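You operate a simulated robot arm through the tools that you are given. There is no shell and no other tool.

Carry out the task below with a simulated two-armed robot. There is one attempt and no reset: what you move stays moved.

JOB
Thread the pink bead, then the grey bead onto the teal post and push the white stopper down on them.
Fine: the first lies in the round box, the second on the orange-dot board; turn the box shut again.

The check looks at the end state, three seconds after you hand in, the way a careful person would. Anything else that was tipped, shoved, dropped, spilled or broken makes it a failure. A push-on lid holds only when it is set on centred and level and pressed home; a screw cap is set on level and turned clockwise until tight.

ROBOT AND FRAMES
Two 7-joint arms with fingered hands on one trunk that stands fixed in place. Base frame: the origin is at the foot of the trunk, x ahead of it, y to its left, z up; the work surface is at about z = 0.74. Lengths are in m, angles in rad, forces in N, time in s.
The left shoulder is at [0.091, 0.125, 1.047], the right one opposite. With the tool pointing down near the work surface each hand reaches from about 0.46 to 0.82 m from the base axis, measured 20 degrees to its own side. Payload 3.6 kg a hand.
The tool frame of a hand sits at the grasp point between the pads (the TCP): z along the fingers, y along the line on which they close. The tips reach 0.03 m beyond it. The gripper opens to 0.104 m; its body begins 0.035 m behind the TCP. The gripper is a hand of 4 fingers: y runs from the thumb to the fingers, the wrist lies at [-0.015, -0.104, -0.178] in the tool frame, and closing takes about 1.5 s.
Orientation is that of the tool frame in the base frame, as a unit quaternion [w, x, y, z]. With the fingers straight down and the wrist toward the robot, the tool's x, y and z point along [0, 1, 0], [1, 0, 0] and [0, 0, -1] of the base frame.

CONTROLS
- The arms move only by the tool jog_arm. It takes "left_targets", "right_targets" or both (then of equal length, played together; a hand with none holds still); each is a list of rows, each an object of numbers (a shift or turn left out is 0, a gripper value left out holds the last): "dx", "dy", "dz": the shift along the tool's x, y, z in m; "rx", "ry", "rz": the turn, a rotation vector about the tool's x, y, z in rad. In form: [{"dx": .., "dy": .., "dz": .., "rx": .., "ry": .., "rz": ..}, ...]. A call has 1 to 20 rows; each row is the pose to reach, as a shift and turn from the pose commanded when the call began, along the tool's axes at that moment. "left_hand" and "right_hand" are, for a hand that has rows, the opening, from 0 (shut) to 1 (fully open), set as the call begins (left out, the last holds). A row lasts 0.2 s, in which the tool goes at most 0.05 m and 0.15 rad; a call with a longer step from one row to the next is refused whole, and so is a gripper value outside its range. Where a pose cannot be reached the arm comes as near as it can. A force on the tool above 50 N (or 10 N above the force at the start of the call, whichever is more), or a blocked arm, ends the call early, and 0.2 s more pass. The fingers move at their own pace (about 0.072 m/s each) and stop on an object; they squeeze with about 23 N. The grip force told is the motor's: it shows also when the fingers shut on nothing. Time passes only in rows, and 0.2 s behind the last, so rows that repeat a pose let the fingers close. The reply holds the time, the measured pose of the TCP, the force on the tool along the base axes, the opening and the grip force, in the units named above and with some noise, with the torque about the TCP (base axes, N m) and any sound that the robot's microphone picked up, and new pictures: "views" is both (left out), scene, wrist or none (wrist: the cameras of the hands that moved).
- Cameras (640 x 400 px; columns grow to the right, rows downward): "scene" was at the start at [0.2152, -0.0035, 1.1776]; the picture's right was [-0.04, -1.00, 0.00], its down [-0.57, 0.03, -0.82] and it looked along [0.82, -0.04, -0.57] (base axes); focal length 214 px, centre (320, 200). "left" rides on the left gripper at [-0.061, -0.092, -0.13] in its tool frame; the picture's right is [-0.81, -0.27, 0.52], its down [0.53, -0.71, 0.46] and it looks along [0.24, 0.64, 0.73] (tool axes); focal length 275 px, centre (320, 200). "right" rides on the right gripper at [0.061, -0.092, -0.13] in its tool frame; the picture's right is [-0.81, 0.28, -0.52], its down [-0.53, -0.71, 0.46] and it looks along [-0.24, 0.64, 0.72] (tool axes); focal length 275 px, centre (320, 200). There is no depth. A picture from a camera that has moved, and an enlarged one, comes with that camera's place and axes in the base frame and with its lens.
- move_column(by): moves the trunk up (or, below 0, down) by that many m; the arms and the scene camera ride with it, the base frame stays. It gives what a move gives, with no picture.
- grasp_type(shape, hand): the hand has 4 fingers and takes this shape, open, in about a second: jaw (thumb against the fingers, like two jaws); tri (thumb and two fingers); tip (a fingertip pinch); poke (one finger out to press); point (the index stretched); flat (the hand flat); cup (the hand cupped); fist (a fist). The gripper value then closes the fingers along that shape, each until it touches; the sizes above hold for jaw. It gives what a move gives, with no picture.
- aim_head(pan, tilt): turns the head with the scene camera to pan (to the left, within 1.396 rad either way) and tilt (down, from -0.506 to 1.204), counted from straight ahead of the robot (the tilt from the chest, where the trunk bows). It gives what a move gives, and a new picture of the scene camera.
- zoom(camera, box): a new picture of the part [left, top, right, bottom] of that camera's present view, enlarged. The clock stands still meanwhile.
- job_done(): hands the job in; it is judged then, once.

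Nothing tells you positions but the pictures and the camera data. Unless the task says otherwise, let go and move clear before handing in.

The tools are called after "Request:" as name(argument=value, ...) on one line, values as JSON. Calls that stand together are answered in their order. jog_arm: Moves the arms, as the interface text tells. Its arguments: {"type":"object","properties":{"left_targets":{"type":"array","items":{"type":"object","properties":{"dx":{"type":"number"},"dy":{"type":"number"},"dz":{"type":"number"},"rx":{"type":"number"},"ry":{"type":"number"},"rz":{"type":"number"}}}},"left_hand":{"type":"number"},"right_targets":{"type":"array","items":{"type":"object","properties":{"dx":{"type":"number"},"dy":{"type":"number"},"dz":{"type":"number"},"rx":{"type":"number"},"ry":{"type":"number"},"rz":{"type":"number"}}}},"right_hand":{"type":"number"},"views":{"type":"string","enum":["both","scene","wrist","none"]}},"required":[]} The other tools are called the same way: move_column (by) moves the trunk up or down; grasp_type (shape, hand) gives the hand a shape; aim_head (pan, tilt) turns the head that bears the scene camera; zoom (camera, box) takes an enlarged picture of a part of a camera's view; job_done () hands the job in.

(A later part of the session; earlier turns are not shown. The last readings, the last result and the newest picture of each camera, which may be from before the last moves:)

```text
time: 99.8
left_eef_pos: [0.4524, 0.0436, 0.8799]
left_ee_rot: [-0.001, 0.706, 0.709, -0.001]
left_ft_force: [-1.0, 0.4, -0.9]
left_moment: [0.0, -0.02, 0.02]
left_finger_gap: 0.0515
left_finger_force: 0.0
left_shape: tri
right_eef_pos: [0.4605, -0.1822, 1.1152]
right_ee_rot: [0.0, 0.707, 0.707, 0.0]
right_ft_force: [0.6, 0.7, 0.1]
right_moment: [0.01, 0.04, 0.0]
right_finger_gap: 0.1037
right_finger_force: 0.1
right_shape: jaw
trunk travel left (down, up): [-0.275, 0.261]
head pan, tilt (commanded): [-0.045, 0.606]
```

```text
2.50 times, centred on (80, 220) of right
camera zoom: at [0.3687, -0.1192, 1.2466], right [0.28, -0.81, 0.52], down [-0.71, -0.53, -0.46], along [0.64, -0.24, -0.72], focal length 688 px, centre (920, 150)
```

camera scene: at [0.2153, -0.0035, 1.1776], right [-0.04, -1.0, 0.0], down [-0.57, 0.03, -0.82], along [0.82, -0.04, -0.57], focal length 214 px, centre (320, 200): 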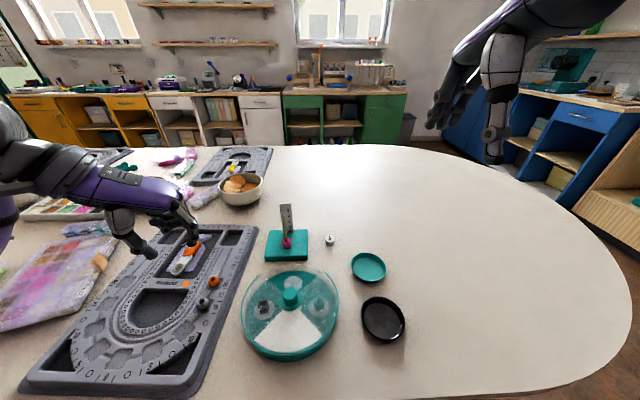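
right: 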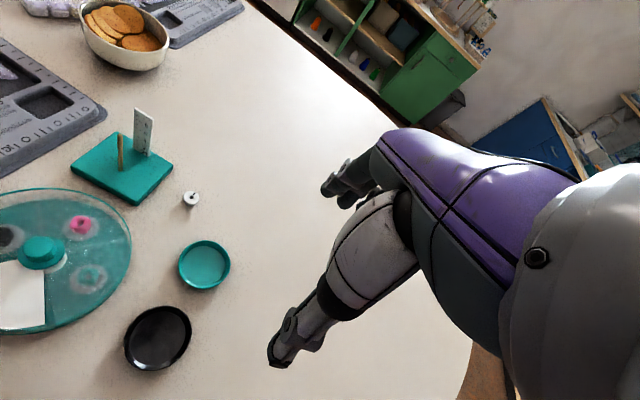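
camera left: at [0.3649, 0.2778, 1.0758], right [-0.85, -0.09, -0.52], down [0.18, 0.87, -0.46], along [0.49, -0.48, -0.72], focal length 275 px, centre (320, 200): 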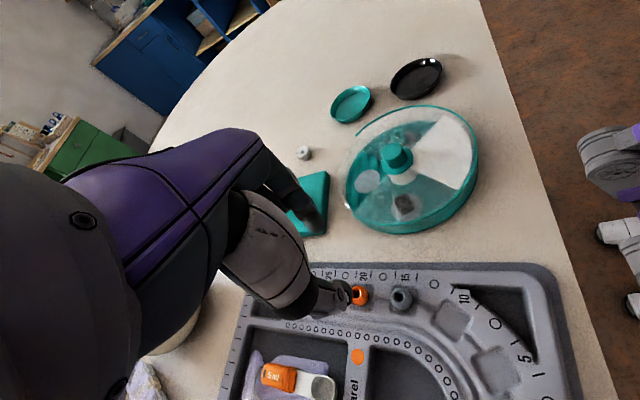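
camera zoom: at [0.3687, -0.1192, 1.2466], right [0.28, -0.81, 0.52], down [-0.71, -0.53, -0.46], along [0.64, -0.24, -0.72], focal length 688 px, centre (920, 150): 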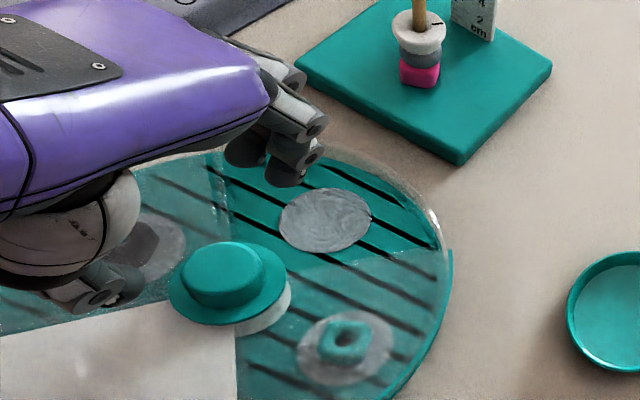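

Knob is within a couple of millimetres of the grip centre. Trimming and lowering around it.

Request:
jog_arm(left_targets=[{"dx": -0.0008, "dy": -0.0012, "dz": 0.02}, {"dx": -0.0008, "dy": -0.0012, "dz": 0.045}, {"dx": -0.0008, "dy": -0.0012, "dz": 0.062}, {"dx": -0.0008, "dy": -0.0012, "dz": 0.065}, {"dx": -0.0008, "dy": -0.0012, "dz": 0.065}], left_hand=0.5, views="none")

Request:
zoom(camera="left", box=[240, 160, 440, 340])

Request:
zoom(camera="right", box=[0, 140, 160, 300])

```text
time: 101.0
left_eef_pos: [0.4518, 0.0419, 0.8153]
left_ee_rot: [0.0, 0.706, 0.708, 0.0]
left_ft_force: [0.3, 0.8, -0.2]
left_moment: [0.01, 0.04, 0.01]
left_finger_gap: 0.0515
left_finger_force: 0.0
left_shape: tri
right_eef_pos: [0.4601, -0.183, 1.1154]
right_ee_rot: [0.0, 0.707, 0.707, 0.0]
right_ft_force: [0.5, -0.3, -0.4]
right_moment: [0.01, 0.0, -0.01]
right_finger_gap: 0.1035
right_finger_force: 0.0
right_shape: jaw
trunk travel left (down, up): [-0.275, 0.261]
head pan, tilt (commanded): [-0.045, 0.606]
```

```text
2.22 times, centred on (340, 250) of left
camera zoom: at [0.3595, -0.019, 0.9467], right [-0.27, -0.81, -0.52], down [-0.71, 0.53, -0.45], along [0.64, 0.24, -0.73], focal length 612 px, centre (276, 89)
```

zoom: 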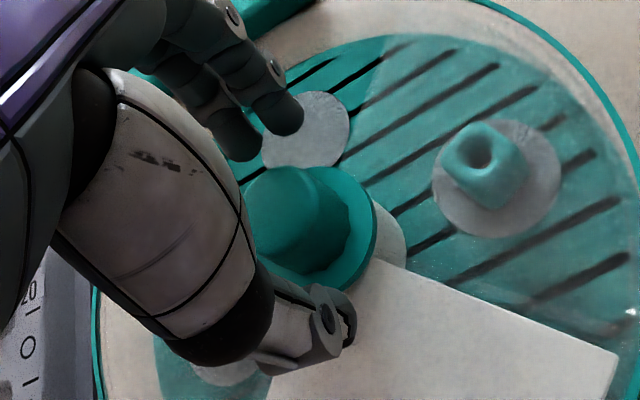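

```text
2.50 times, centred on (80, 220) of right
camera zoom: at [0.3687, -0.1192, 1.2466], right [0.28, -0.81, 0.52], down [-0.71, -0.53, -0.46], along [0.64, -0.24, -0.72], focal length 688 px, centre (920, 150)
```

zoom: 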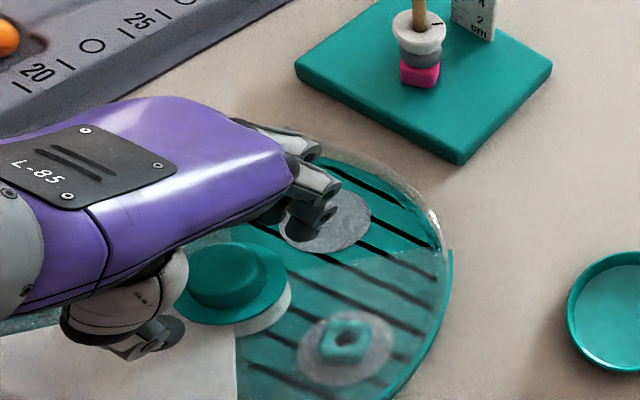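

The knob is centred between the fingers. Closing on it and turning clockwise a quarter turn.

Request:
jog_arm(left_targets=[{}, {}, {}, {}, {}, {}, {"rz": 0.12}, {"rz": 0.24}, {"rz": 0.36}, {"rz": 0.48}, {"rz": 0.6}, {"rz": 0.72}, {"rz": 0.8}, {"rz": 0.8}], left_hand=0, views="none")

Request:
zoom(camera="left", box=[240, 160, 440, 340])

Request:
zoom(camera="scene", box=[235, 255, 345, 365])

```text
time: 104.0
left_eef_pos: [0.4513, 0.0401, 0.8166]
left_ee_rot: [0.001, 0.926, 0.377, 0.0]
left_ft_force: [-0.5, 1.3, -0.3]
left_moment: [-0.04, -0.02, -0.03]
left_finger_gap: 0.0193
left_finger_force: 22.7
left_shape: tri
right_eef_pos: [0.4607, -0.1826, 1.1137]
right_ee_rot: [0.0, 0.707, 0.707, 0.001]
right_ft_force: [0.0, 0.7, -0.7]
right_moment: [0.01, -0.04, 0.04]
right_finger_gap: 0.1036
right_finger_force: 0.0
right_shape: jaw
trunk travel left (down, up): [-0.275, 0.261]
head pan, tilt (commanded): [-0.045, 0.606]
```

```text
2.22 times, centred on (340, 250) of left
camera zoom: at [0.3437, 0.0653, 0.9472], right [-0.77, -0.37, -0.52], down [-0.12, 0.88, -0.46], along [0.62, -0.29, -0.73], focal length 612 px, centre (276, 89)
```

zoom: 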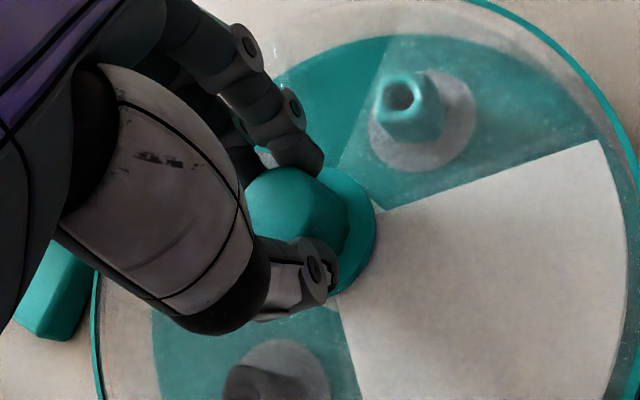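

```text
3.64 times, centred on (290, 310) of scene
camera zoom: at [0.2154, -0.0034, 1.1775], right [-0.04, -1.0, 0.0], down [-0.57, 0.03, -0.82], along [0.82, -0.04, -0.57], focal length 780 px, centre (429, -200)
```

zoom: 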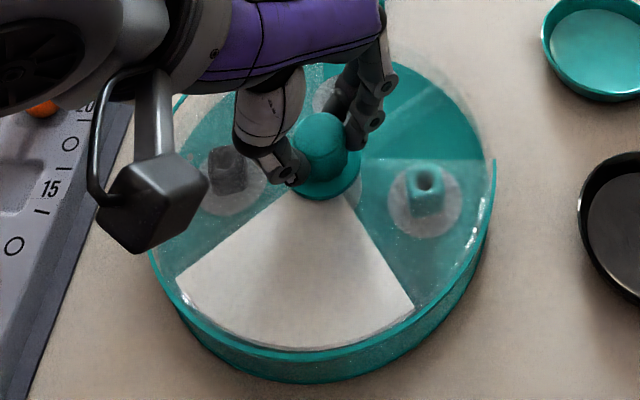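

The lid turned about 0.8 rad, though the base seems to have turned a few degrees with it. I'll continue in a smaller step and compare.

Request:
jog_arm(left_targets=[{"rz": 0.1}, {"rz": 0.2}, {"rz": 0.3}, {"rz": 0.4}, {"rz": 0.4}], views="none")

Request:
zoom(camera="left", box=[240, 160, 440, 340])

Request:
zoom(camera="scene", box=[235, 255, 345, 365])

```text
time: 105.2
left_eef_pos: [0.4525, 0.0423, 0.8161]
left_ee_rot: [0.0, 0.983, 0.184, -0.001]
left_ft_force: [-0.1, 0.1, -1.0]
left_moment: [-0.01, 0.0, 0.01]
left_finger_gap: 0.0196
left_finger_force: 23.4
left_shape: tri
right_eef_pos: [0.461, -0.1816, 1.1147]
right_ee_rot: [0.0, 0.707, 0.707, 0.0]
right_ft_force: [-0.4, 0.3, 0.4]
right_moment: [0.01, -0.02, 0.01]
right_finger_gap: 0.1037
right_finger_force: 0.0
right_shape: jaw
trunk travel left (down, up): [-0.275, 0.261]
head pan, tilt (commanded): [-0.045, 0.606]
```

```text
2.22 times, centred on (340, 250) of left
camera zoom: at [0.3611, 0.1057, 0.9471], right [-0.86, -0.04, -0.52], down [0.24, 0.86, -0.46], along [0.46, -0.51, -0.72], focal length 612 px, centre (276, 89)
```

zoom: 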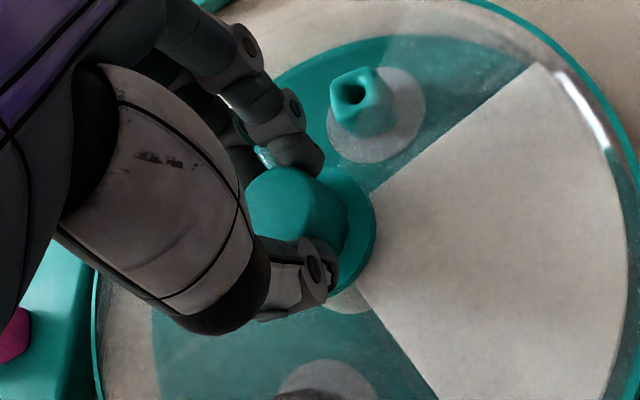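

```text
3.64 times, centred on (290, 310) of scene
camera zoom: at [0.2154, -0.0034, 1.1776], right [-0.04, -1.0, 0.0], down [-0.57, 0.03, -0.82], along [0.82, -0.04, -0.57], focal length 780 px, centre (429, -200)
```

zoom: 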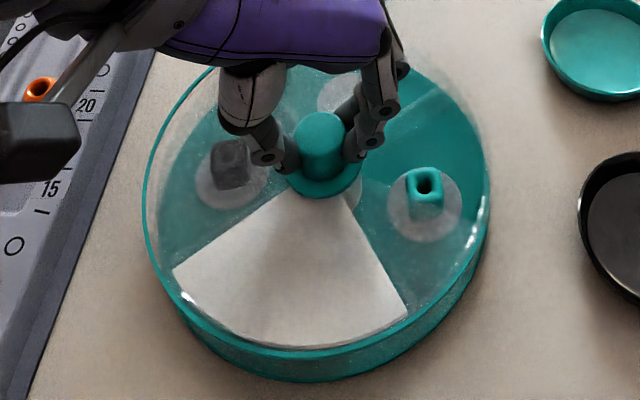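

The base crept round about 12° with the lid this time, likely because the knob wasn't perfectly centred in my grip. I'll release here, lift slightly and re-measure the knob before regripping.

Request:
jog_arm(left_targets=[{}, {}, {}, {"dz": -0.02}, {"dz": -0.05}, {"dz": -0.075}, {"dz": -0.075}], left_hand=0.5, views="none")

Request:
zoom(camera="left", box=[270, 200, 430, 340])

Request:
zoom(camera="scene", box=[235, 255, 345, 365])

Request:
zoom(camera="scene", box=[270, 275, 310, 315])

Request:
zoom(camera="right", box=[30, 200, 90, 260])

```text
time: 106.8
left_eef_pos: [0.4506, 0.0403, 0.8911]
left_ee_rot: [0.0, 0.983, 0.185, -0.001]
left_ft_force: [0.6, 0.3, -0.7]
left_moment: [0.02, -0.02, 0.04]
left_finger_gap: 0.0517
left_finger_force: 0.1
left_shape: tri
right_eef_pos: [0.4605, -0.1812, 1.1155]
right_ee_rot: [0.0, 0.707, 0.707, 0.0]
right_ft_force: [-0.5, 0.1, 0.7]
right_moment: [0.03, 0.03, 0.05]
right_finger_gap: 0.1037
right_finger_force: 0.0
right_shape: jaw
trunk travel left (down, up): [-0.275, 0.261]
head pan, tilt (commanded): [-0.045, 0.606]
```

```text
2.86 times, centred on (350, 270) of left
camera zoom: at [0.3611, 0.1051, 1.0223], right [-0.86, -0.04, -0.52], down [0.24, 0.86, -0.46], along [0.46, -0.51, -0.72], focal length 786 px, centre (234, 0)
```

zoom: 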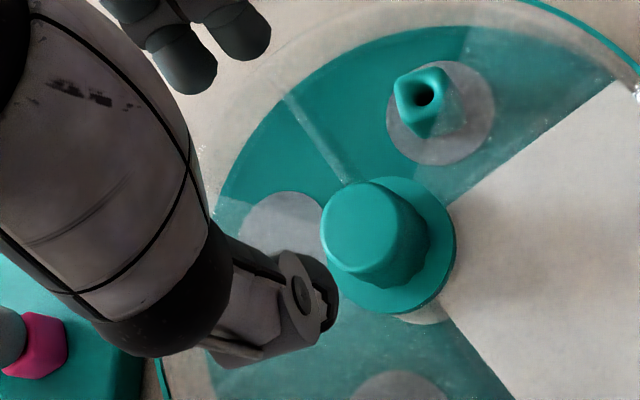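

```text
3.64 times, centred on (290, 310) of scene
camera zoom: at [0.2152, -0.0034, 1.1776], right [-0.04, -1.0, 0.0], down [-0.57, 0.03, -0.82], along [0.82, -0.04, -0.57], focal length 780 px, centre (429, -200)
```

zoom: 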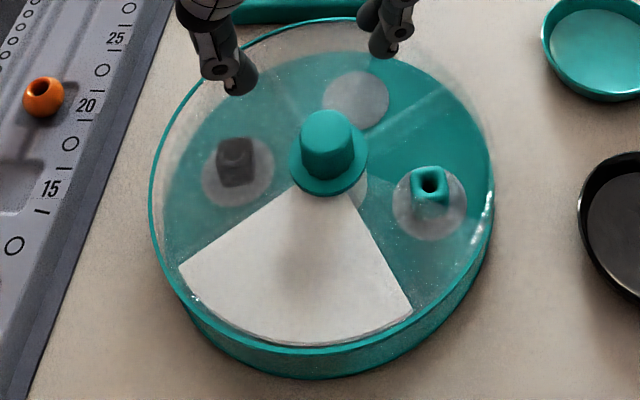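

```text
10.00 times, centred on (290, 295) of scene
camera zoom: at [0.2152, -0.0034, 1.1776], right [-0.04, -1.0, 0.0], down [-0.57, 0.03, -0.82], along [0.82, -0.04, -0.57], focal length 2145 px, centre (620, -750)
```

zoom: 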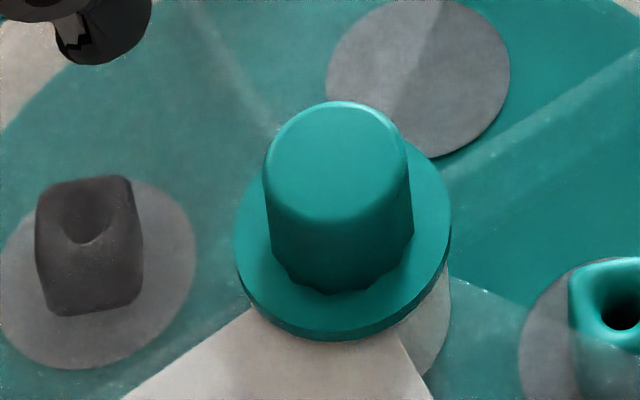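

```text
6.67 times, centred on (60, 230) of right
camera zoom: at [0.3687, -0.1192, 1.2466], right [0.27, -0.81, 0.52], down [-0.71, -0.53, -0.46], along [0.64, -0.24, -0.72], focal length 1835 px, centre (2053, 0)
```

zoom: 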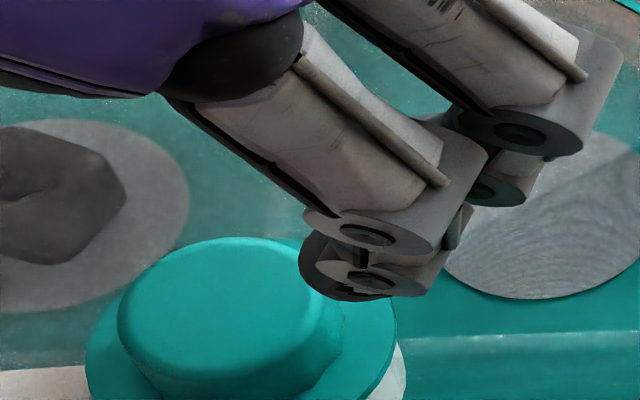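

The knob has moved about 5 mm in +x, and my grip closes slightly off the tool point, so turning about the tool point dragged the box. I'll wind the wrist back, recentre on the knob's real position, and turn about the true grip centre this time.

Request:
jog_arm(left_targets=[{"rz": -0.14}, {"rz": -0.28}, {"rz": -0.42}, {"rz": -0.56}, {"dx": -0.0007, "dy": 0.0017, "rz": -0.7}, {"dx": -0.0007, "dy": 0.0017, "rz": -0.84}, {"dx": -0.0007, "dy": 0.0017, "dz": 0.03, "rz": -0.85}, {"dx": -0.0007, "dy": 0.0017, "dz": 0.04, "rz": -0.85}, {"dx": -0.0007, "dy": 0.0017, "dz": 0.04, "rz": -0.85}], left_hand=0.5, views="none")

Request:
zoom(camera="left", box=[270, 190, 410, 310])

Request:
zoom(camera="scene", box=[235, 255, 345, 365])

```text
time: 108.8
left_eef_pos: [0.4517, 0.041, 0.8507]
left_ee_rot: [0.001, 0.818, 0.575, 0.001]
left_ft_force: [0.5, 0.3, -0.2]
left_moment: [0.0, 0.02, 0.0]
left_finger_gap: 0.0515
left_finger_force: 0.1
left_shape: tri
right_eef_pos: [0.4591, -0.1817, 1.1152]
right_ee_rot: [-0.001, 0.708, 0.707, 0.0]
right_ft_force: [-0.7, 0.2, 0.2]
right_moment: [0.01, -0.01, -0.04]
right_finger_gap: 0.1038
right_finger_force: 0.0
right_shape: jaw
trunk travel left (down, up): [-0.275, 0.261]
head pan, tilt (commanded): [-0.045, 0.606]
```

```text
3.33 times, centred on (340, 250) of left
camera zoom: at [0.3438, 0.0147, 0.9819], right [-0.54, -0.67, -0.52], down [-0.49, 0.74, -0.46], along [0.69, 0.01, -0.73], focal length 918 px, centre (253, 33)
```

zoom: 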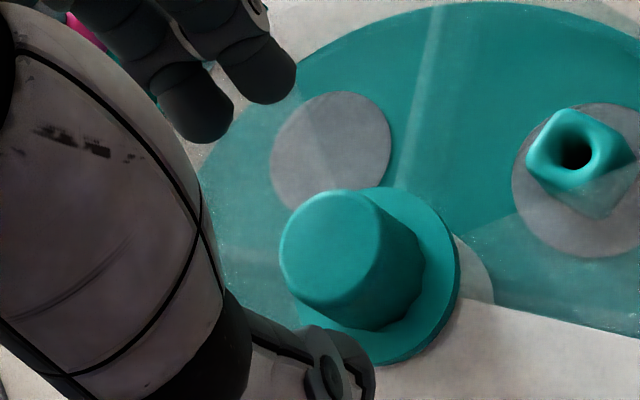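

```text
3.64 times, centred on (290, 310) of scene
camera zoom: at [0.2152, -0.0035, 1.1776], right [-0.04, -1.0, 0.0], down [-0.57, 0.03, -0.82], along [0.82, -0.04, -0.57], focal length 780 px, centre (429, -200)
```

zoom: 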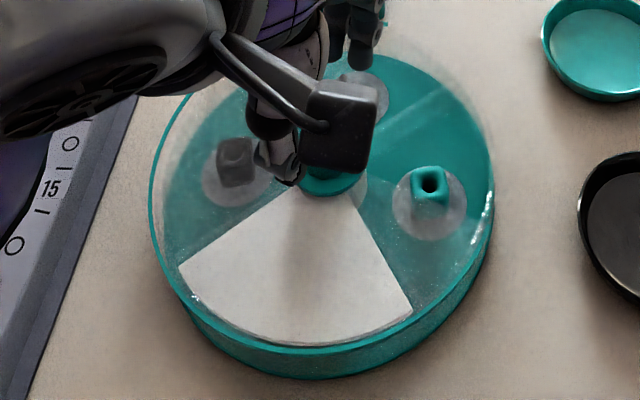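

The knob now sits exactly at the measured grip centre. Lowering and closing on it.

Request:
jog_arm(left_targets=[{"dz": 0.015}, {"dz": 0.03}, {"dz": 0.036}, {"dz": 0.036}], left_hand=0.5, views="none")

Request:
jog_arm(left_targets=[{}, {}, {}, {}, {}, {}], left_hand=0, views="none")

Request:
zoom(camera="scene", box=[235, 255, 345, 365])

Request:
zoom(camera="left", box=[270, 190, 410, 310])

```text
time: 109.8
left_eef_pos: [0.4504, 0.0405, 0.8136]
left_ee_rot: [-0.001, 0.819, 0.574, 0.0]
left_ft_force: [0.5, 0.7, 0.6]
left_moment: [-0.01, -0.01, -0.01]
left_finger_gap: 0.0517
left_finger_force: 0.1
left_shape: tri
right_eef_pos: [0.46, -0.1817, 1.1147]
right_ee_rot: [0.0, 0.707, 0.707, 0.0]
right_ft_force: [0.3, 0.2, 0.0]
right_moment: [-0.05, 0.0, 0.0]
right_finger_gap: 0.1038
right_finger_force: 0.0
right_shape: jaw
trunk travel left (down, up): [-0.275, 0.261]
head pan, tilt (commanded): [-0.045, 0.606]
```

```text
time: 111.2
left_eef_pos: [0.4504, 0.0399, 0.8139]
left_ee_rot: [0.0, 0.819, 0.573, 0.0]
left_ft_force: [-0.6, 0.4, 0.0]
left_moment: [0.0, 0.03, 0.02]
left_finger_gap: 0.0201
left_finger_force: 23.0
left_shape: tri
right_eef_pos: [0.4606, -0.1822, 1.1156]
right_ee_rot: [0.0, 0.707, 0.707, 0.0]
right_ft_force: [-0.4, 0.1, 0.3]
right_moment: [-0.02, -0.01, 0.01]
right_finger_gap: 0.1039
right_finger_force: 0.0
right_shape: jaw
trunk travel left (down, up): [-0.275, 0.261]
head pan, tilt (commanded): [-0.045, 0.606]
```

```text
3.64 times, centred on (290, 310) of scene
camera zoom: at [0.2152, -0.0034, 1.1776], right [-0.04, -1.0, 0.0], down [-0.57, 0.03, -0.82], along [0.82, -0.04, -0.57], focal length 780 px, centre (429, -200)
```

zoom: 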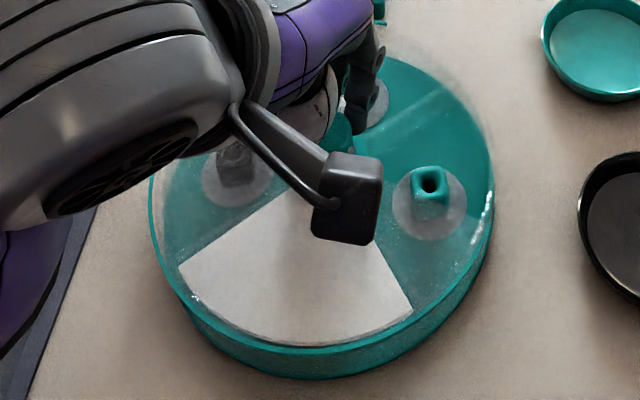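

```text
3.33 times, centred on (340, 250) of left
camera zoom: at [0.3438, 0.0145, 0.946], right [-0.54, -0.67, -0.52], down [-0.49, 0.74, -0.45], along [0.69, 0.01, -0.73], focal length 918 px, centre (253, 33)
```

zoom: 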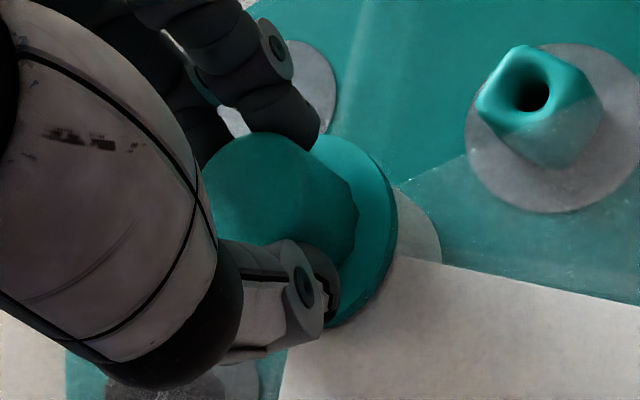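

Closing didn't move the box this time. Now turning clockwise about the grip centre, in a first part.

Request:
jog_arm(left_targets=[{"dx": 0.0004, "dy": -0.0002, "rz": 0.13}, {"dx": 0.0008, "dy": -0.0004, "rz": 0.26}, {"dx": 0.0013, "dy": -0.0005, "rz": 0.39}, {"dx": 0.0018, "dy": -0.0006, "rz": 0.52}, {"dx": 0.0022, "dy": -0.0006, "rz": 0.65}, {"dx": 0.0027, "dy": -0.0005, "rz": 0.78}, {"dx": 0.0027, "dy": -0.0005, "rz": 0.78}], views="none")

Request:
zoom(camera="scene", box=[235, 255, 345, 365])

Request:
zoom(camera="left", box=[240, 160, 440, 340])

```text
time: 112.8
left_eef_pos: [0.4522, 0.043, 0.8146]
left_ee_rot: [0.0, 0.976, 0.22, -0.001]
left_ft_force: [0.0, -0.2, 0.4]
left_moment: [-0.01, -0.01, 0.0]
left_finger_gap: 0.0195
left_finger_force: 23.1
left_shape: tri
right_eef_pos: [0.4614, -0.1825, 1.1147]
right_ee_rot: [0.001, 0.707, 0.707, 0.0]
right_ft_force: [0.0, 0.6, -0.3]
right_moment: [0.01, 0.03, 0.01]
right_finger_gap: 0.1035
right_finger_force: 0.1
right_shape: jaw
trunk travel left (down, up): [-0.275, 0.261]
head pan, tilt (commanded): [-0.045, 0.606]
```

```text
3.64 times, centred on (290, 310) of scene
camera zoom: at [0.2154, -0.0035, 1.1775], right [-0.04, -1.0, 0.0], down [-0.57, 0.03, -0.82], along [0.82, -0.04, -0.57], focal length 780 px, centre (429, -200)
```

zoom: 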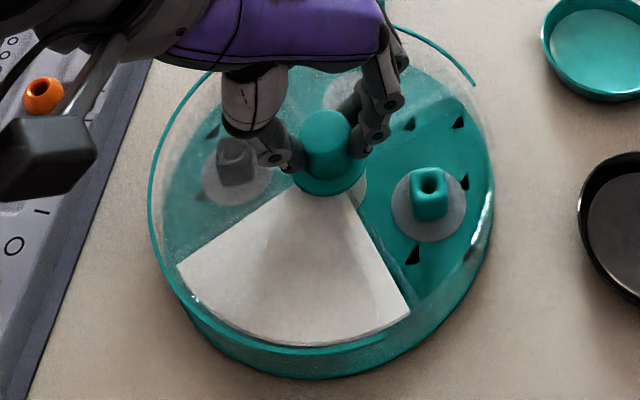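

```text
2.22 times, centred on (340, 250) of left
camera zoom: at [0.3572, 0.1002, 0.9462], right [-0.85, -0.1, -0.52], down [0.18, 0.87, -0.46], along [0.49, -0.48, -0.73], focal length 612 px, centre (276, 89)
```

zoom: 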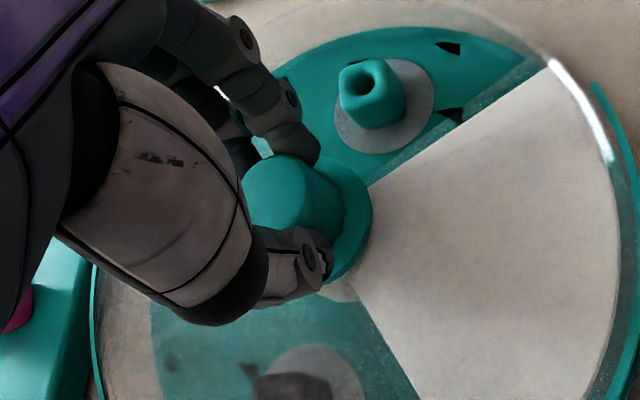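

The base stayed put this time while the opening moved fully over the teal compartment. Continuing clockwise toward the white blank.

Request:
jog_arm(left_targets=[{"dx": 0.0004, "dy": -0.0002, "rz": 0.13}, {"dx": 0.0008, "dy": -0.0004, "rz": 0.26}, {"dx": 0.0013, "dy": -0.0005, "rz": 0.39}, {"dx": 0.0018, "dy": -0.0006, "rz": 0.52}, {"dx": 0.0022, "dy": -0.0006, "rz": 0.65}, {"dx": 0.0027, "dy": -0.0005, "rz": 0.78}, {"dx": 0.0031, "dy": -0.0004, "rz": 0.91}, {"dx": 0.0036, "dy": -0.0002, "rz": 1.04}, {"dx": 0.0036, "dy": -0.0002, "rz": 1.04}], views="none")

Request:
zoom(camera="scene", box=[235, 255, 345, 365])

Request:
zoom(camera="right", box=[0, 180, 140, 340])

```text
time: 114.8
left_eef_pos: [0.4545, 0.0444, 0.814]
left_ee_rot: [0.001, 0.955, -0.296, 0.0]
left_ft_force: [-0.7, -0.4, 0.0]
left_moment: [0.01, 0.02, 0.0]
left_finger_gap: 0.0198
left_finger_force: 22.4
left_shape: tri
right_eef_pos: [0.4598, -0.181, 1.1152]
right_ee_rot: [0.0, 0.706, 0.708, 0.001]
right_ft_force: [-0.3, -0.5, -0.2]
right_moment: [-0.01, -0.03, 0.01]
right_finger_gap: 0.1039
right_finger_force: 0.0
right_shape: jaw
trunk travel left (down, up): [-0.275, 0.261]
head pan, tilt (commanded): [-0.045, 0.606]
```

```text
3.64 times, centred on (290, 310) of scene
camera zoom: at [0.2154, -0.0035, 1.1776], right [-0.04, -1.0, 0.0], down [-0.57, 0.03, -0.82], along [0.82, -0.04, -0.57], focal length 780 px, centre (429, -200)
```

zoom: 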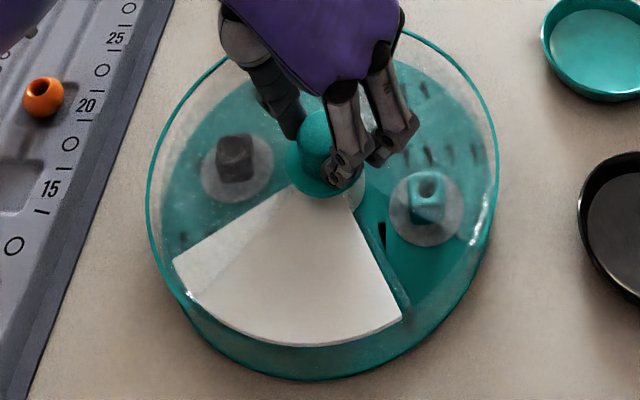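

```text
2.50 times, centred on (70, 260) of right
camera zoom: at [0.3689, -0.1192, 1.2465], right [0.28, -0.81, 0.52], down [-0.71, -0.53, -0.46], along [0.64, -0.24, -0.72], focal length 688 px, centre (945, 50)
```

zoom: 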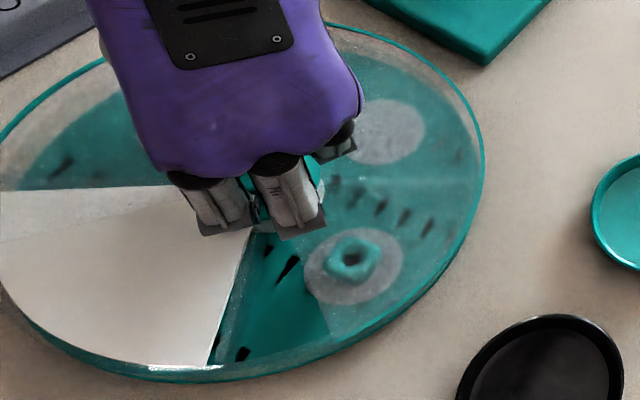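

The opening is nearly over the white blank, with about 15° left to go. I'll zoom to measure the remaining angle exactly.

Request:
zoom(camera="scene", box=[255, 295, 325, 365])

Request:
zoom(camera="right", box=[0, 240, 100, 340])

```text
5.71 times, centred on (290, 330) of scene
camera zoom: at [0.2154, -0.0035, 1.1776], right [-0.04, -1.0, 0.0], down [-0.57, 0.03, -0.82], along [0.82, -0.04, -0.57], focal length 1226 px, centre (491, -543)
```

zoom: 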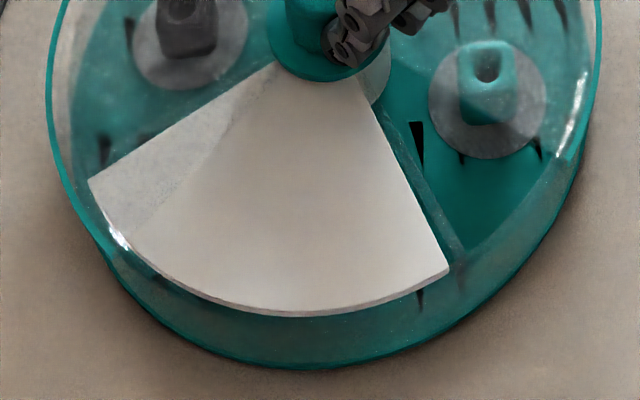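

```text
4.00 times, centred on (50, 290) of right
camera zoom: at [0.3689, -0.1192, 1.2465], right [0.28, -0.81, 0.52], down [-0.71, -0.53, -0.46], along [0.64, -0.24, -0.72], focal length 1101 px, centre (1400, -160)
```

zoom: 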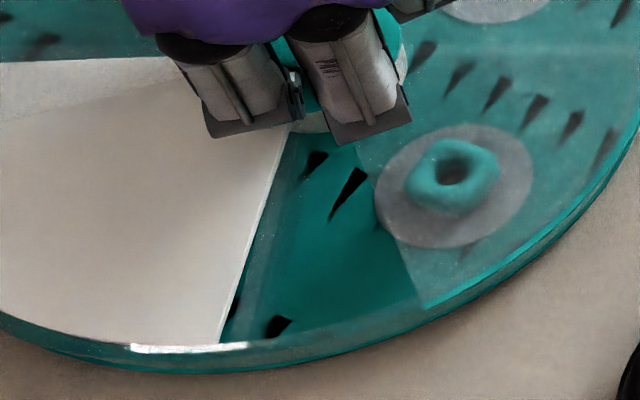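

From the edges I measure the opening centre about 25° short of the white blank's centre. Turning that much further clockwise.

Request:
jog_arm(left_targets=[{"dx": 0.0004, "dy": -0.0002, "rz": 0.13}, {"dx": 0.0008, "dy": -0.0004, "rz": 0.26}, {"dx": 0.0013, "dy": -0.0005, "rz": 0.38}, {"dx": 0.0014, "dy": -0.0006, "rz": 0.42}, {"dx": 0.0014, "dy": -0.0006, "rz": 0.42}], views="none")

Request:
zoom(camera="scene", box=[235, 255, 345, 365])

Request:
zoom(camera="scene", box=[255, 295, 325, 365])

Request:
zoom(camera="right", box=[0, 220, 120, 340])

```text
time: 116.0
left_eef_pos: [0.4575, 0.0445, 0.8133]
left_ee_rot: [0.001, 0.873, -0.487, -0.001]
left_ft_force: [0.4, 0.0, 0.1]
left_moment: [-0.03, 0.05, 0.01]
left_finger_gap: 0.0196
left_finger_force: 23.5
left_shape: tri
right_eef_pos: [0.4601, -0.1823, 1.1139]
right_ee_rot: [0.0, 0.707, 0.707, 0.001]
right_ft_force: [-0.7, 1.0, -0.7]
right_moment: [0.0, 0.01, 0.0]
right_finger_gap: 0.1035
right_finger_force: 0.0
right_shape: jaw
trunk travel left (down, up): [-0.275, 0.261]
head pan, tilt (commanded): [-0.045, 0.606]
```

```text
3.64 times, centred on (290, 310) of scene
camera zoom: at [0.2152, -0.0036, 1.1776], right [-0.04, -1.0, 0.0], down [-0.57, 0.03, -0.82], along [0.82, -0.04, -0.57], focal length 780 px, centre (429, -200)
```

zoom: 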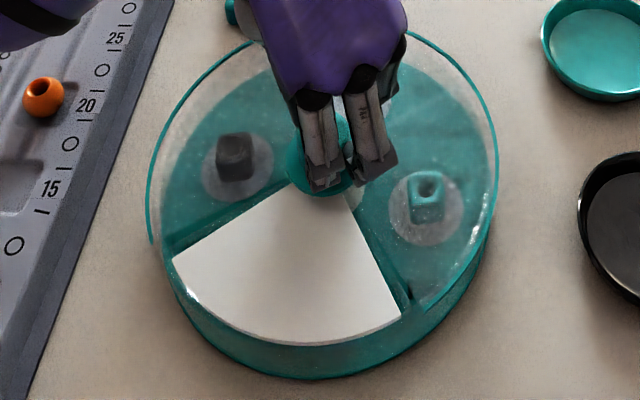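

```text
5.71 times, centred on (290, 330) of scene
camera zoom: at [0.2152, -0.0036, 1.1776], right [-0.04, -1.0, 0.0], down [-0.57, 0.03, -0.82], along [0.82, -0.04, -0.57], focal length 1226 px, centre (491, -543)
```

zoom: 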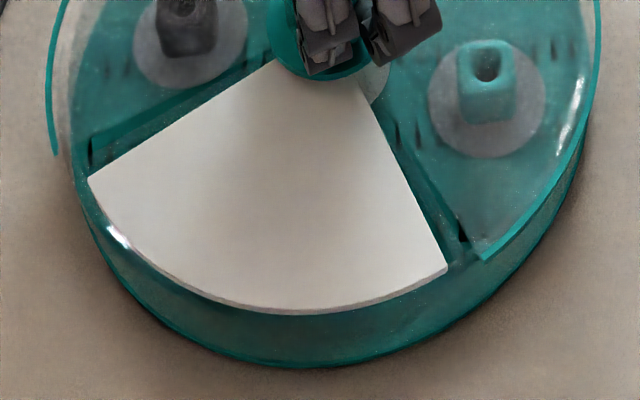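

```text
3.33 times, centred on (60, 280) of right
camera zoom: at [0.3687, -0.1193, 1.2466], right [0.28, -0.81, 0.52], down [-0.71, -0.53, -0.46], along [0.64, -0.24, -0.72], focal length 918 px, centre (1187, -67)
```

zoom: 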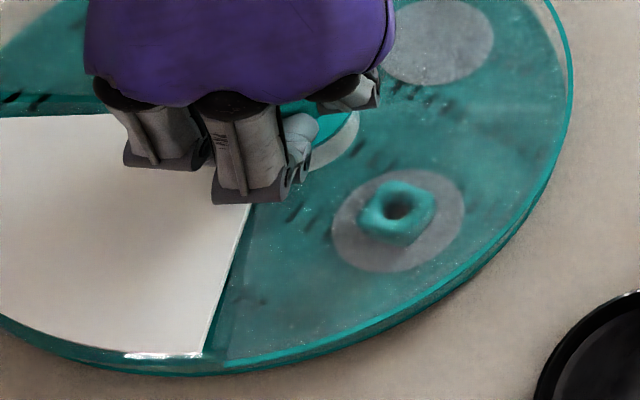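

The opening now sits symmetrically over the white blank, same margins as at the start: the box is shut. Releasing the knob and lifting straight up.

Request:
jog_arm(left_targets=[{}, {}, {}, {}, {"dz": -0.02}, {"dz": -0.05}, {"dz": -0.09}, {"dz": -0.12}, {"dz": -0.12}], left_hand=0.5, views="none")

Request:
zoom(camera="scene", box=[235, 255, 345, 365])

Request:
zoom(camera="scene", box=[0, 100, 640, 400])

```text
time: 118.0
left_eef_pos: [0.4552, 0.0436, 0.935]
left_ee_rot: [0.0, 0.873, -0.487, 0.0]
left_ft_force: [0.9, 0.1, 0.2]
left_moment: [-0.01, 0.0, -0.01]
left_finger_gap: 0.0515
left_finger_force: 0.1
left_shape: tri
right_eef_pos: [0.4609, -0.1825, 1.1146]
right_ee_rot: [0.0, 0.707, 0.707, 0.0]
right_ft_force: [0.3, 0.2, 0.4]
right_moment: [-0.02, 0.04, -0.01]
right_finger_gap: 0.1036
right_finger_force: 0.1
right_shape: jaw
trunk travel left (down, up): [-0.275, 0.261]
head pan, tilt (commanded): [-0.045, 0.606]
```

```text
3.64 times, centred on (290, 310) of scene
camera zoom: at [0.2153, -0.0034, 1.1776], right [-0.04, -1.0, 0.0], down [-0.57, 0.03, -0.82], along [0.82, -0.04, -0.57], focal length 780 px, centre (429, -200)
```

zoom: 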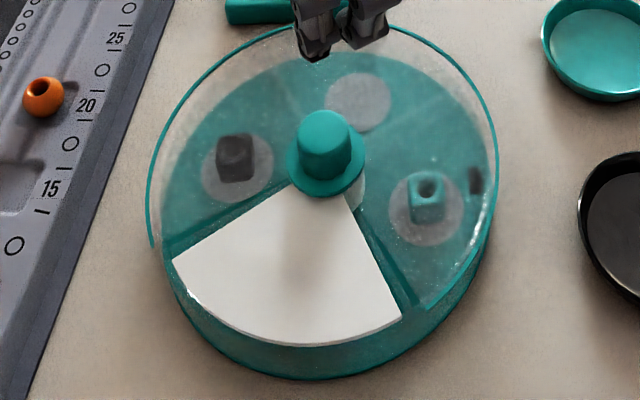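

```text
1.00 times, centred on (320, 250) of scene (not enlarged: the box is as wide or as high as the picture)
camera zoom: at [0.2153, -0.0034, 1.1776], right [-0.04, -1.0, 0.0], down [-0.57, 0.03, -0.82], along [0.82, -0.04, -0.57], focal length 214 px, centre (320, 150)
```

zoom: 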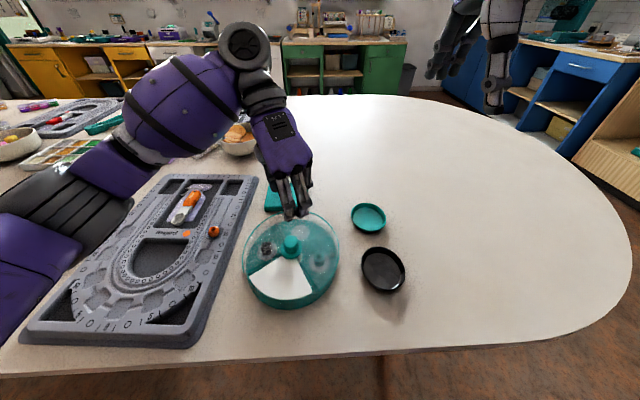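

The lid is over the white blank again. I'll zoom in on both opening edges to verify the symmetry before moving off.

Request:
zoom(camera="scene", box=[255, 295, 325, 365])

Request:
zoom(camera="scene", box=[270, 275, 310, 315])

Request:
zoom(camera="right", box=[0, 160, 160, 340])

```text
5.71 times, centred on (290, 330) of scene
camera zoom: at [0.2153, -0.0034, 1.1776], right [-0.04, -1.0, 0.0], down [-0.57, 0.03, -0.82], along [0.82, -0.04, -0.57], focal length 1226 px, centre (491, -543)
```

zoom: 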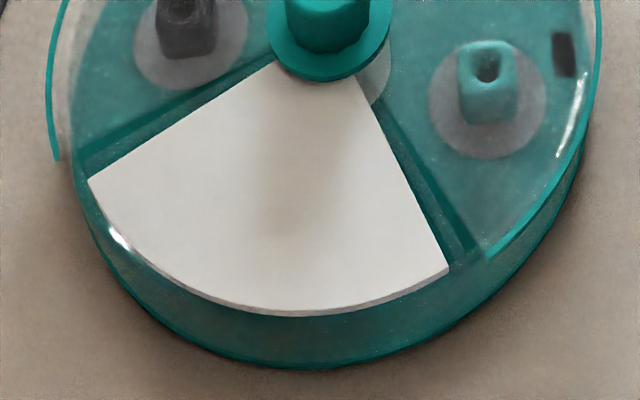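

```text
10.00 times, centred on (290, 295) of scene
camera zoom: at [0.2153, -0.0034, 1.1776], right [-0.04, -1.0, 0.0], down [-0.57, 0.03, -0.82], along [0.82, -0.04, -0.57], focal length 2145 px, centre (620, -750)
```

zoom: 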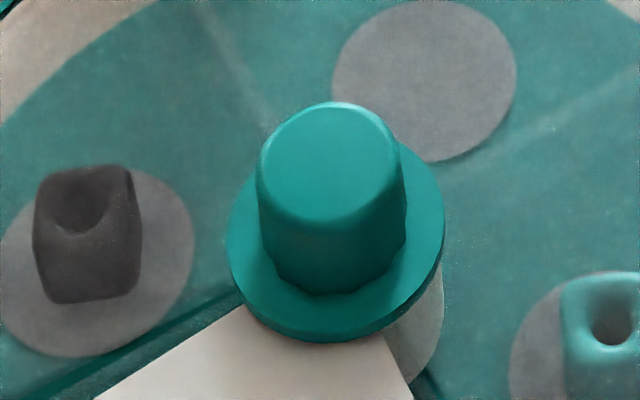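

```text
2.22 times, centred on (80, 250) of right
camera zoom: at [0.3688, -0.1192, 1.2465], right [0.28, -0.81, 0.52], down [-0.71, -0.53, -0.46], along [0.64, -0.24, -0.72], focal length 612 px, centre (853, 89)
```

zoom: 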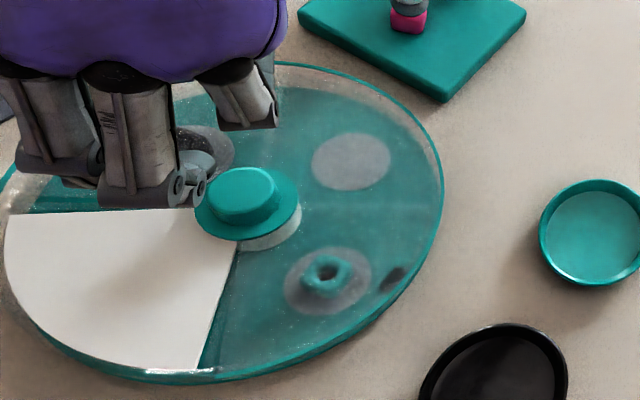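

The lid is shut with the opening centred on the white blank within a degree or two. Now I'll take the left hand up and away, clear of everything.

Request:
jog_arm(left_targets=[{"dz": -0.04}, {"dz": -0.08}, {"dz": -0.1}, {"dz": -0.1, "rz": -0.14}, {"dz": -0.1, "rz": -0.28}, {"dz": -0.1, "rz": -0.42}, {"dz": -0.1, "rz": -0.56}, {"dz": -0.1, "rz": -0.7}, {"dz": -0.1, "rz": -0.84}, {"dz": -0.1, "rz": -0.98}, {"dz": -0.1, "rz": -1.12}, {"dz": -0.1, "rz": -1.26}, {"dz": -0.1, "rz": -1.4}, {"dz": -0.1, "rz": -1.54}, {"dz": -0.1, "rz": -1.68}, {"dz": -0.1, "rz": -1.82}, {"dz": -0.1, "rz": -1.96}, {"dz": -0.1, "rz": -2.1}], left_hand=0.6, views="none")

Request:
zoom(camera="scene", box=[0, 100, 640, 400])

```text
time: 121.8
left_eef_pos: [0.4576, 0.0442, 1.0349]
left_ee_rot: [0.0, 0.856, 0.516, 0.0]
left_ft_force: [0.1, 0.6, -0.4]
left_moment: [0.0, -0.01, -0.02]
left_finger_gap: 0.0621
left_finger_force: 0.1
left_shape: tri
right_eef_pos: [0.4601, -0.182, 1.1164]
right_ee_rot: [0.0, 0.708, 0.706, 0.0]
right_ft_force: [-0.2, -0.5, -0.3]
right_moment: [0.02, 0.02, 0.03]
right_finger_gap: 0.1037
right_finger_force: 0.1
right_shape: jaw
trunk travel left (down, up): [-0.275, 0.261]
head pan, tilt (commanded): [-0.045, 0.606]
```

```text
1.00 times, centred on (320, 250) of scene (not enlarged: the box is as wide or as high as the picture)
camera zoom: at [0.2152, -0.0036, 1.1776], right [-0.04, -1.0, 0.0], down [-0.57, 0.03, -0.82], along [0.82, -0.04, -0.57], focal length 214 px, centre (320, 150)
```

zoom: 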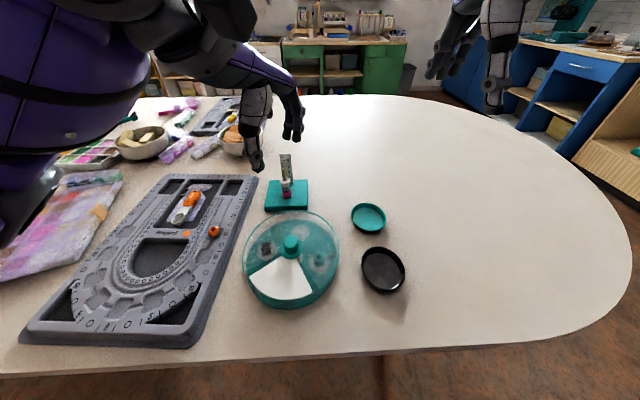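

The workspace looks orderly. I'll bring the left hand back near its starting place and then take a last close look at everything.

Request:
jog_arm(left_targets=[{"dx": 0.034, "dy": -0.0057, "rz": -0.08}, {"dx": 0.068, "dy": -0.0114, "rz": -0.16}, {"dx": 0.103, "dy": -0.0171, "rz": -0.24}, {"dx": 0.137, "dy": -0.0229, "rz": -0.32}, {"dx": 0.171, "dy": -0.0286, "rz": -0.4}, {"dx": 0.2056, "dy": -0.0343, "rz": -0.49}, {"dx": 0.2056, "dy": -0.0343, "rz": -0.49}], views="scene")

Request:
zoom(camera="scene", box=[265, 195, 320, 255])

Request:
zoom(camera="left", box=[380, 60, 640, 400])

Request:
zoom(camera="right", box=[60, 90, 200, 210])

```text
time: 123.4
left_eef_pos: [0.523, 0.2433, 1.0338]
left_ee_rot: [-0.001, 0.706, 0.708, 0.0]
left_ft_force: [0.5, -0.3, 0.4]
left_moment: [0.01, -0.03, 0.0]
left_finger_gap: 0.0618
left_finger_force: 0.1
left_shape: tri
right_eef_pos: [0.4597, -0.1809, 1.1148]
right_ee_rot: [0.0, 0.707, 0.708, -0.001]
right_ft_force: [0.1, -0.2, 0.2]
right_moment: [0.01, -0.02, 0.0]
right_finger_gap: 0.1035
right_finger_force: 0.0
right_shape: jaw
trunk travel left (down, up): [-0.275, 0.261]
head pan, tilt (commanded): [-0.045, 0.606]
camera scene: at [0.2152, -0.0036, 1.1776], right [-0.04, -1.0, 0.0], down [-0.57, 0.03, -0.82], along [0.82, -0.04, -0.57], focal length 214 px, centre (320, 200)
```

scene: 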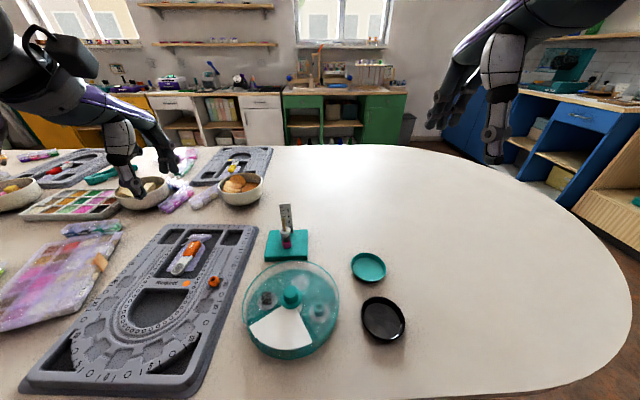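

```text
6.67 times, centred on (292, 225) of scene
camera zoom: at [0.2152, -0.0036, 1.1776], right [-0.04, -1.0, 0.0], down [-0.57, 0.03, -0.82], along [0.82, -0.04, -0.57], focal length 1430 px, centre (503, 33)
```

zoom: 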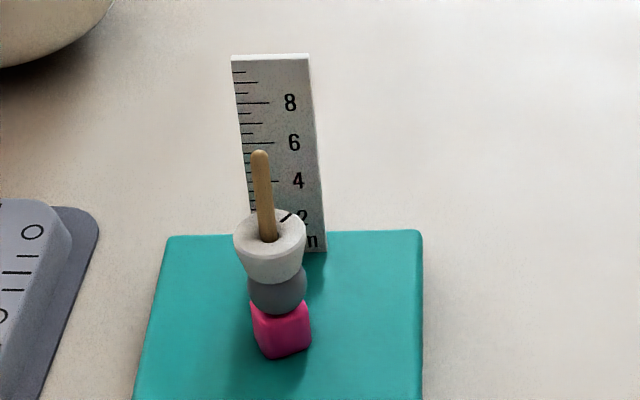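

```text
1.18 times, centred on (510, 230) of left
camera zoom: at [0.4305, 0.1823, 1.1653], right [-0.27, -0.81, -0.52], down [-0.72, 0.53, -0.45], along [0.64, 0.25, -0.73], focal length 324 px, centre (96, 165)
```

zoom: 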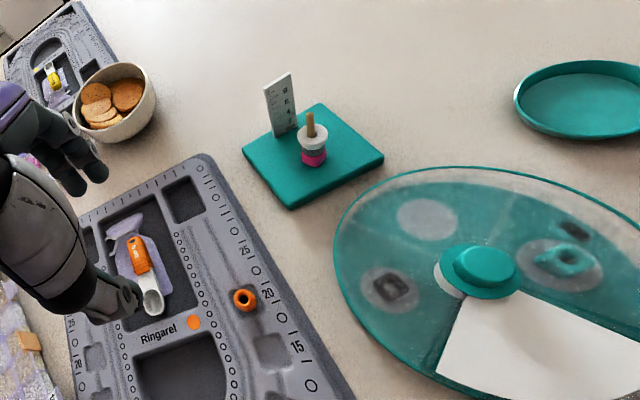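

```text
3.33 times, centred on (130, 150) of right
camera zoom: at [0.3687, -0.1193, 1.2466], right [0.28, -0.81, 0.52], down [-0.71, -0.53, -0.46], along [0.64, -0.24, -0.72], focal length 918 px, centre (953, 367)
```

zoom: 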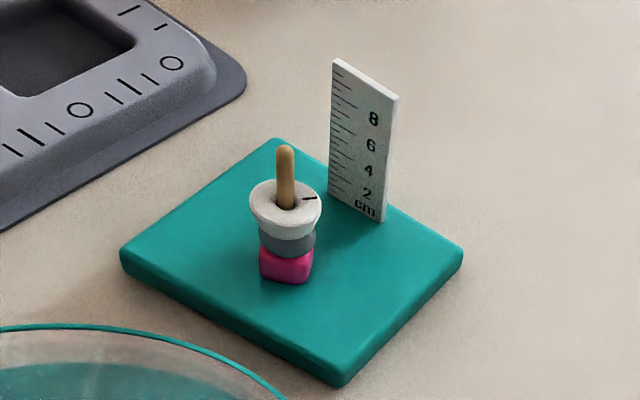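

Everything looks in order. One last hard zoom on the stopper's seat from three sides.

Request:
zoom(camera="scene", box=[280, 225, 300, 252])

Request:
zoom(camera="right", box=[108, 120, 143, 160])

Request:
zoom(camera="left", box=[615, 140, 640, 170])

Request:
zoom(camera="left", box=[540, 140, 600, 200])

```text
14.81 times, centred on (290, 238) of scene
camera zoom: at [0.2152, -0.0036, 1.1776], right [-0.04, -1.0, 0.0], down [-0.57, 0.03, -0.82], along [0.82, -0.04, -0.57], focal length 3177 px, centre (764, -370)
```

zoom: 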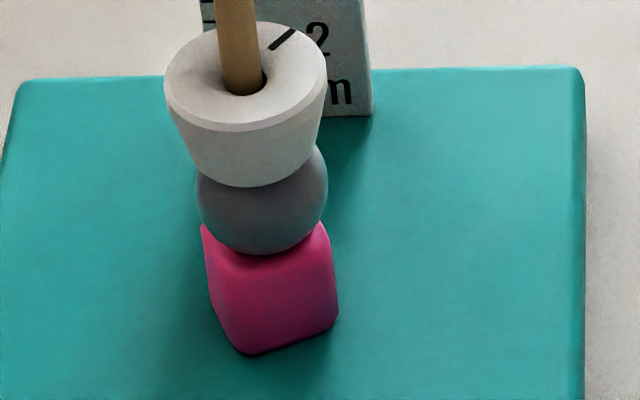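

```text
10.00 times, centred on (126, 140) of right
camera zoom: at [0.3687, -0.1193, 1.2466], right [0.28, -0.81, 0.52], down [-0.71, -0.53, -0.46], along [0.64, -0.24, -0.72], focal length 2753 px, centre (2265, 800)
```

zoom: 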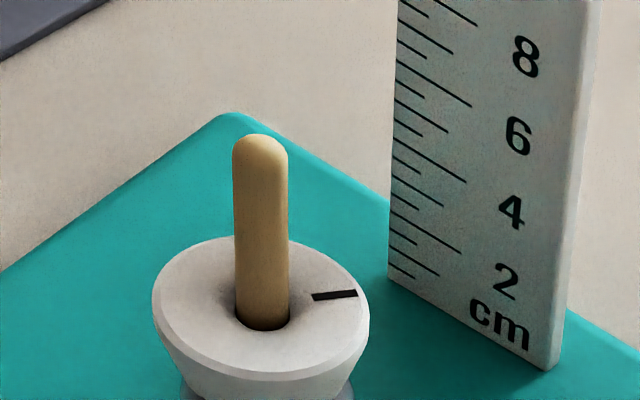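

```text
13.33 times, centred on (628, 155) of left
camera zoom: at [0.4305, 0.1823, 1.1653], right [-0.27, -0.81, -0.52], down [-0.72, 0.53, -0.45], along [0.64, 0.25, -0.73], focal length 3670 px, centre (-3780, 800)
```

zoom: 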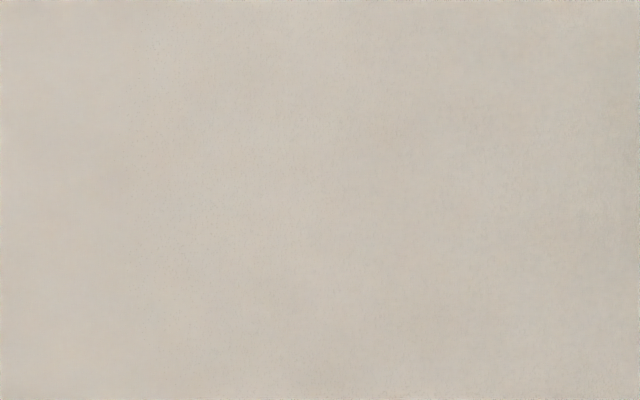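

```text
6.67 times, centred on (570, 170) of left
camera zoom: at [0.4305, 0.1823, 1.1653], right [-0.27, -0.81, -0.52], down [-0.72, 0.53, -0.45], along [0.64, 0.25, -0.73], focal length 1835 px, centre (-1347, 400)
```

zoom: 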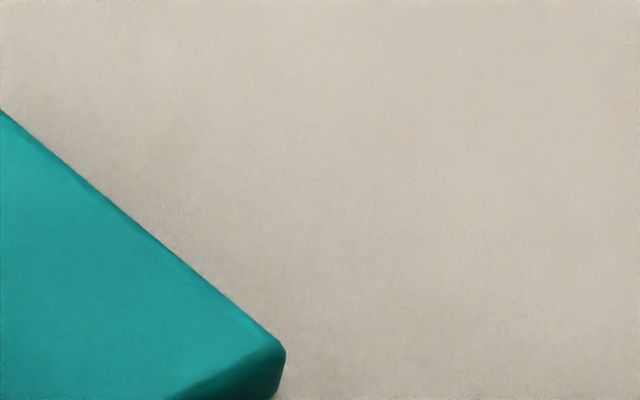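

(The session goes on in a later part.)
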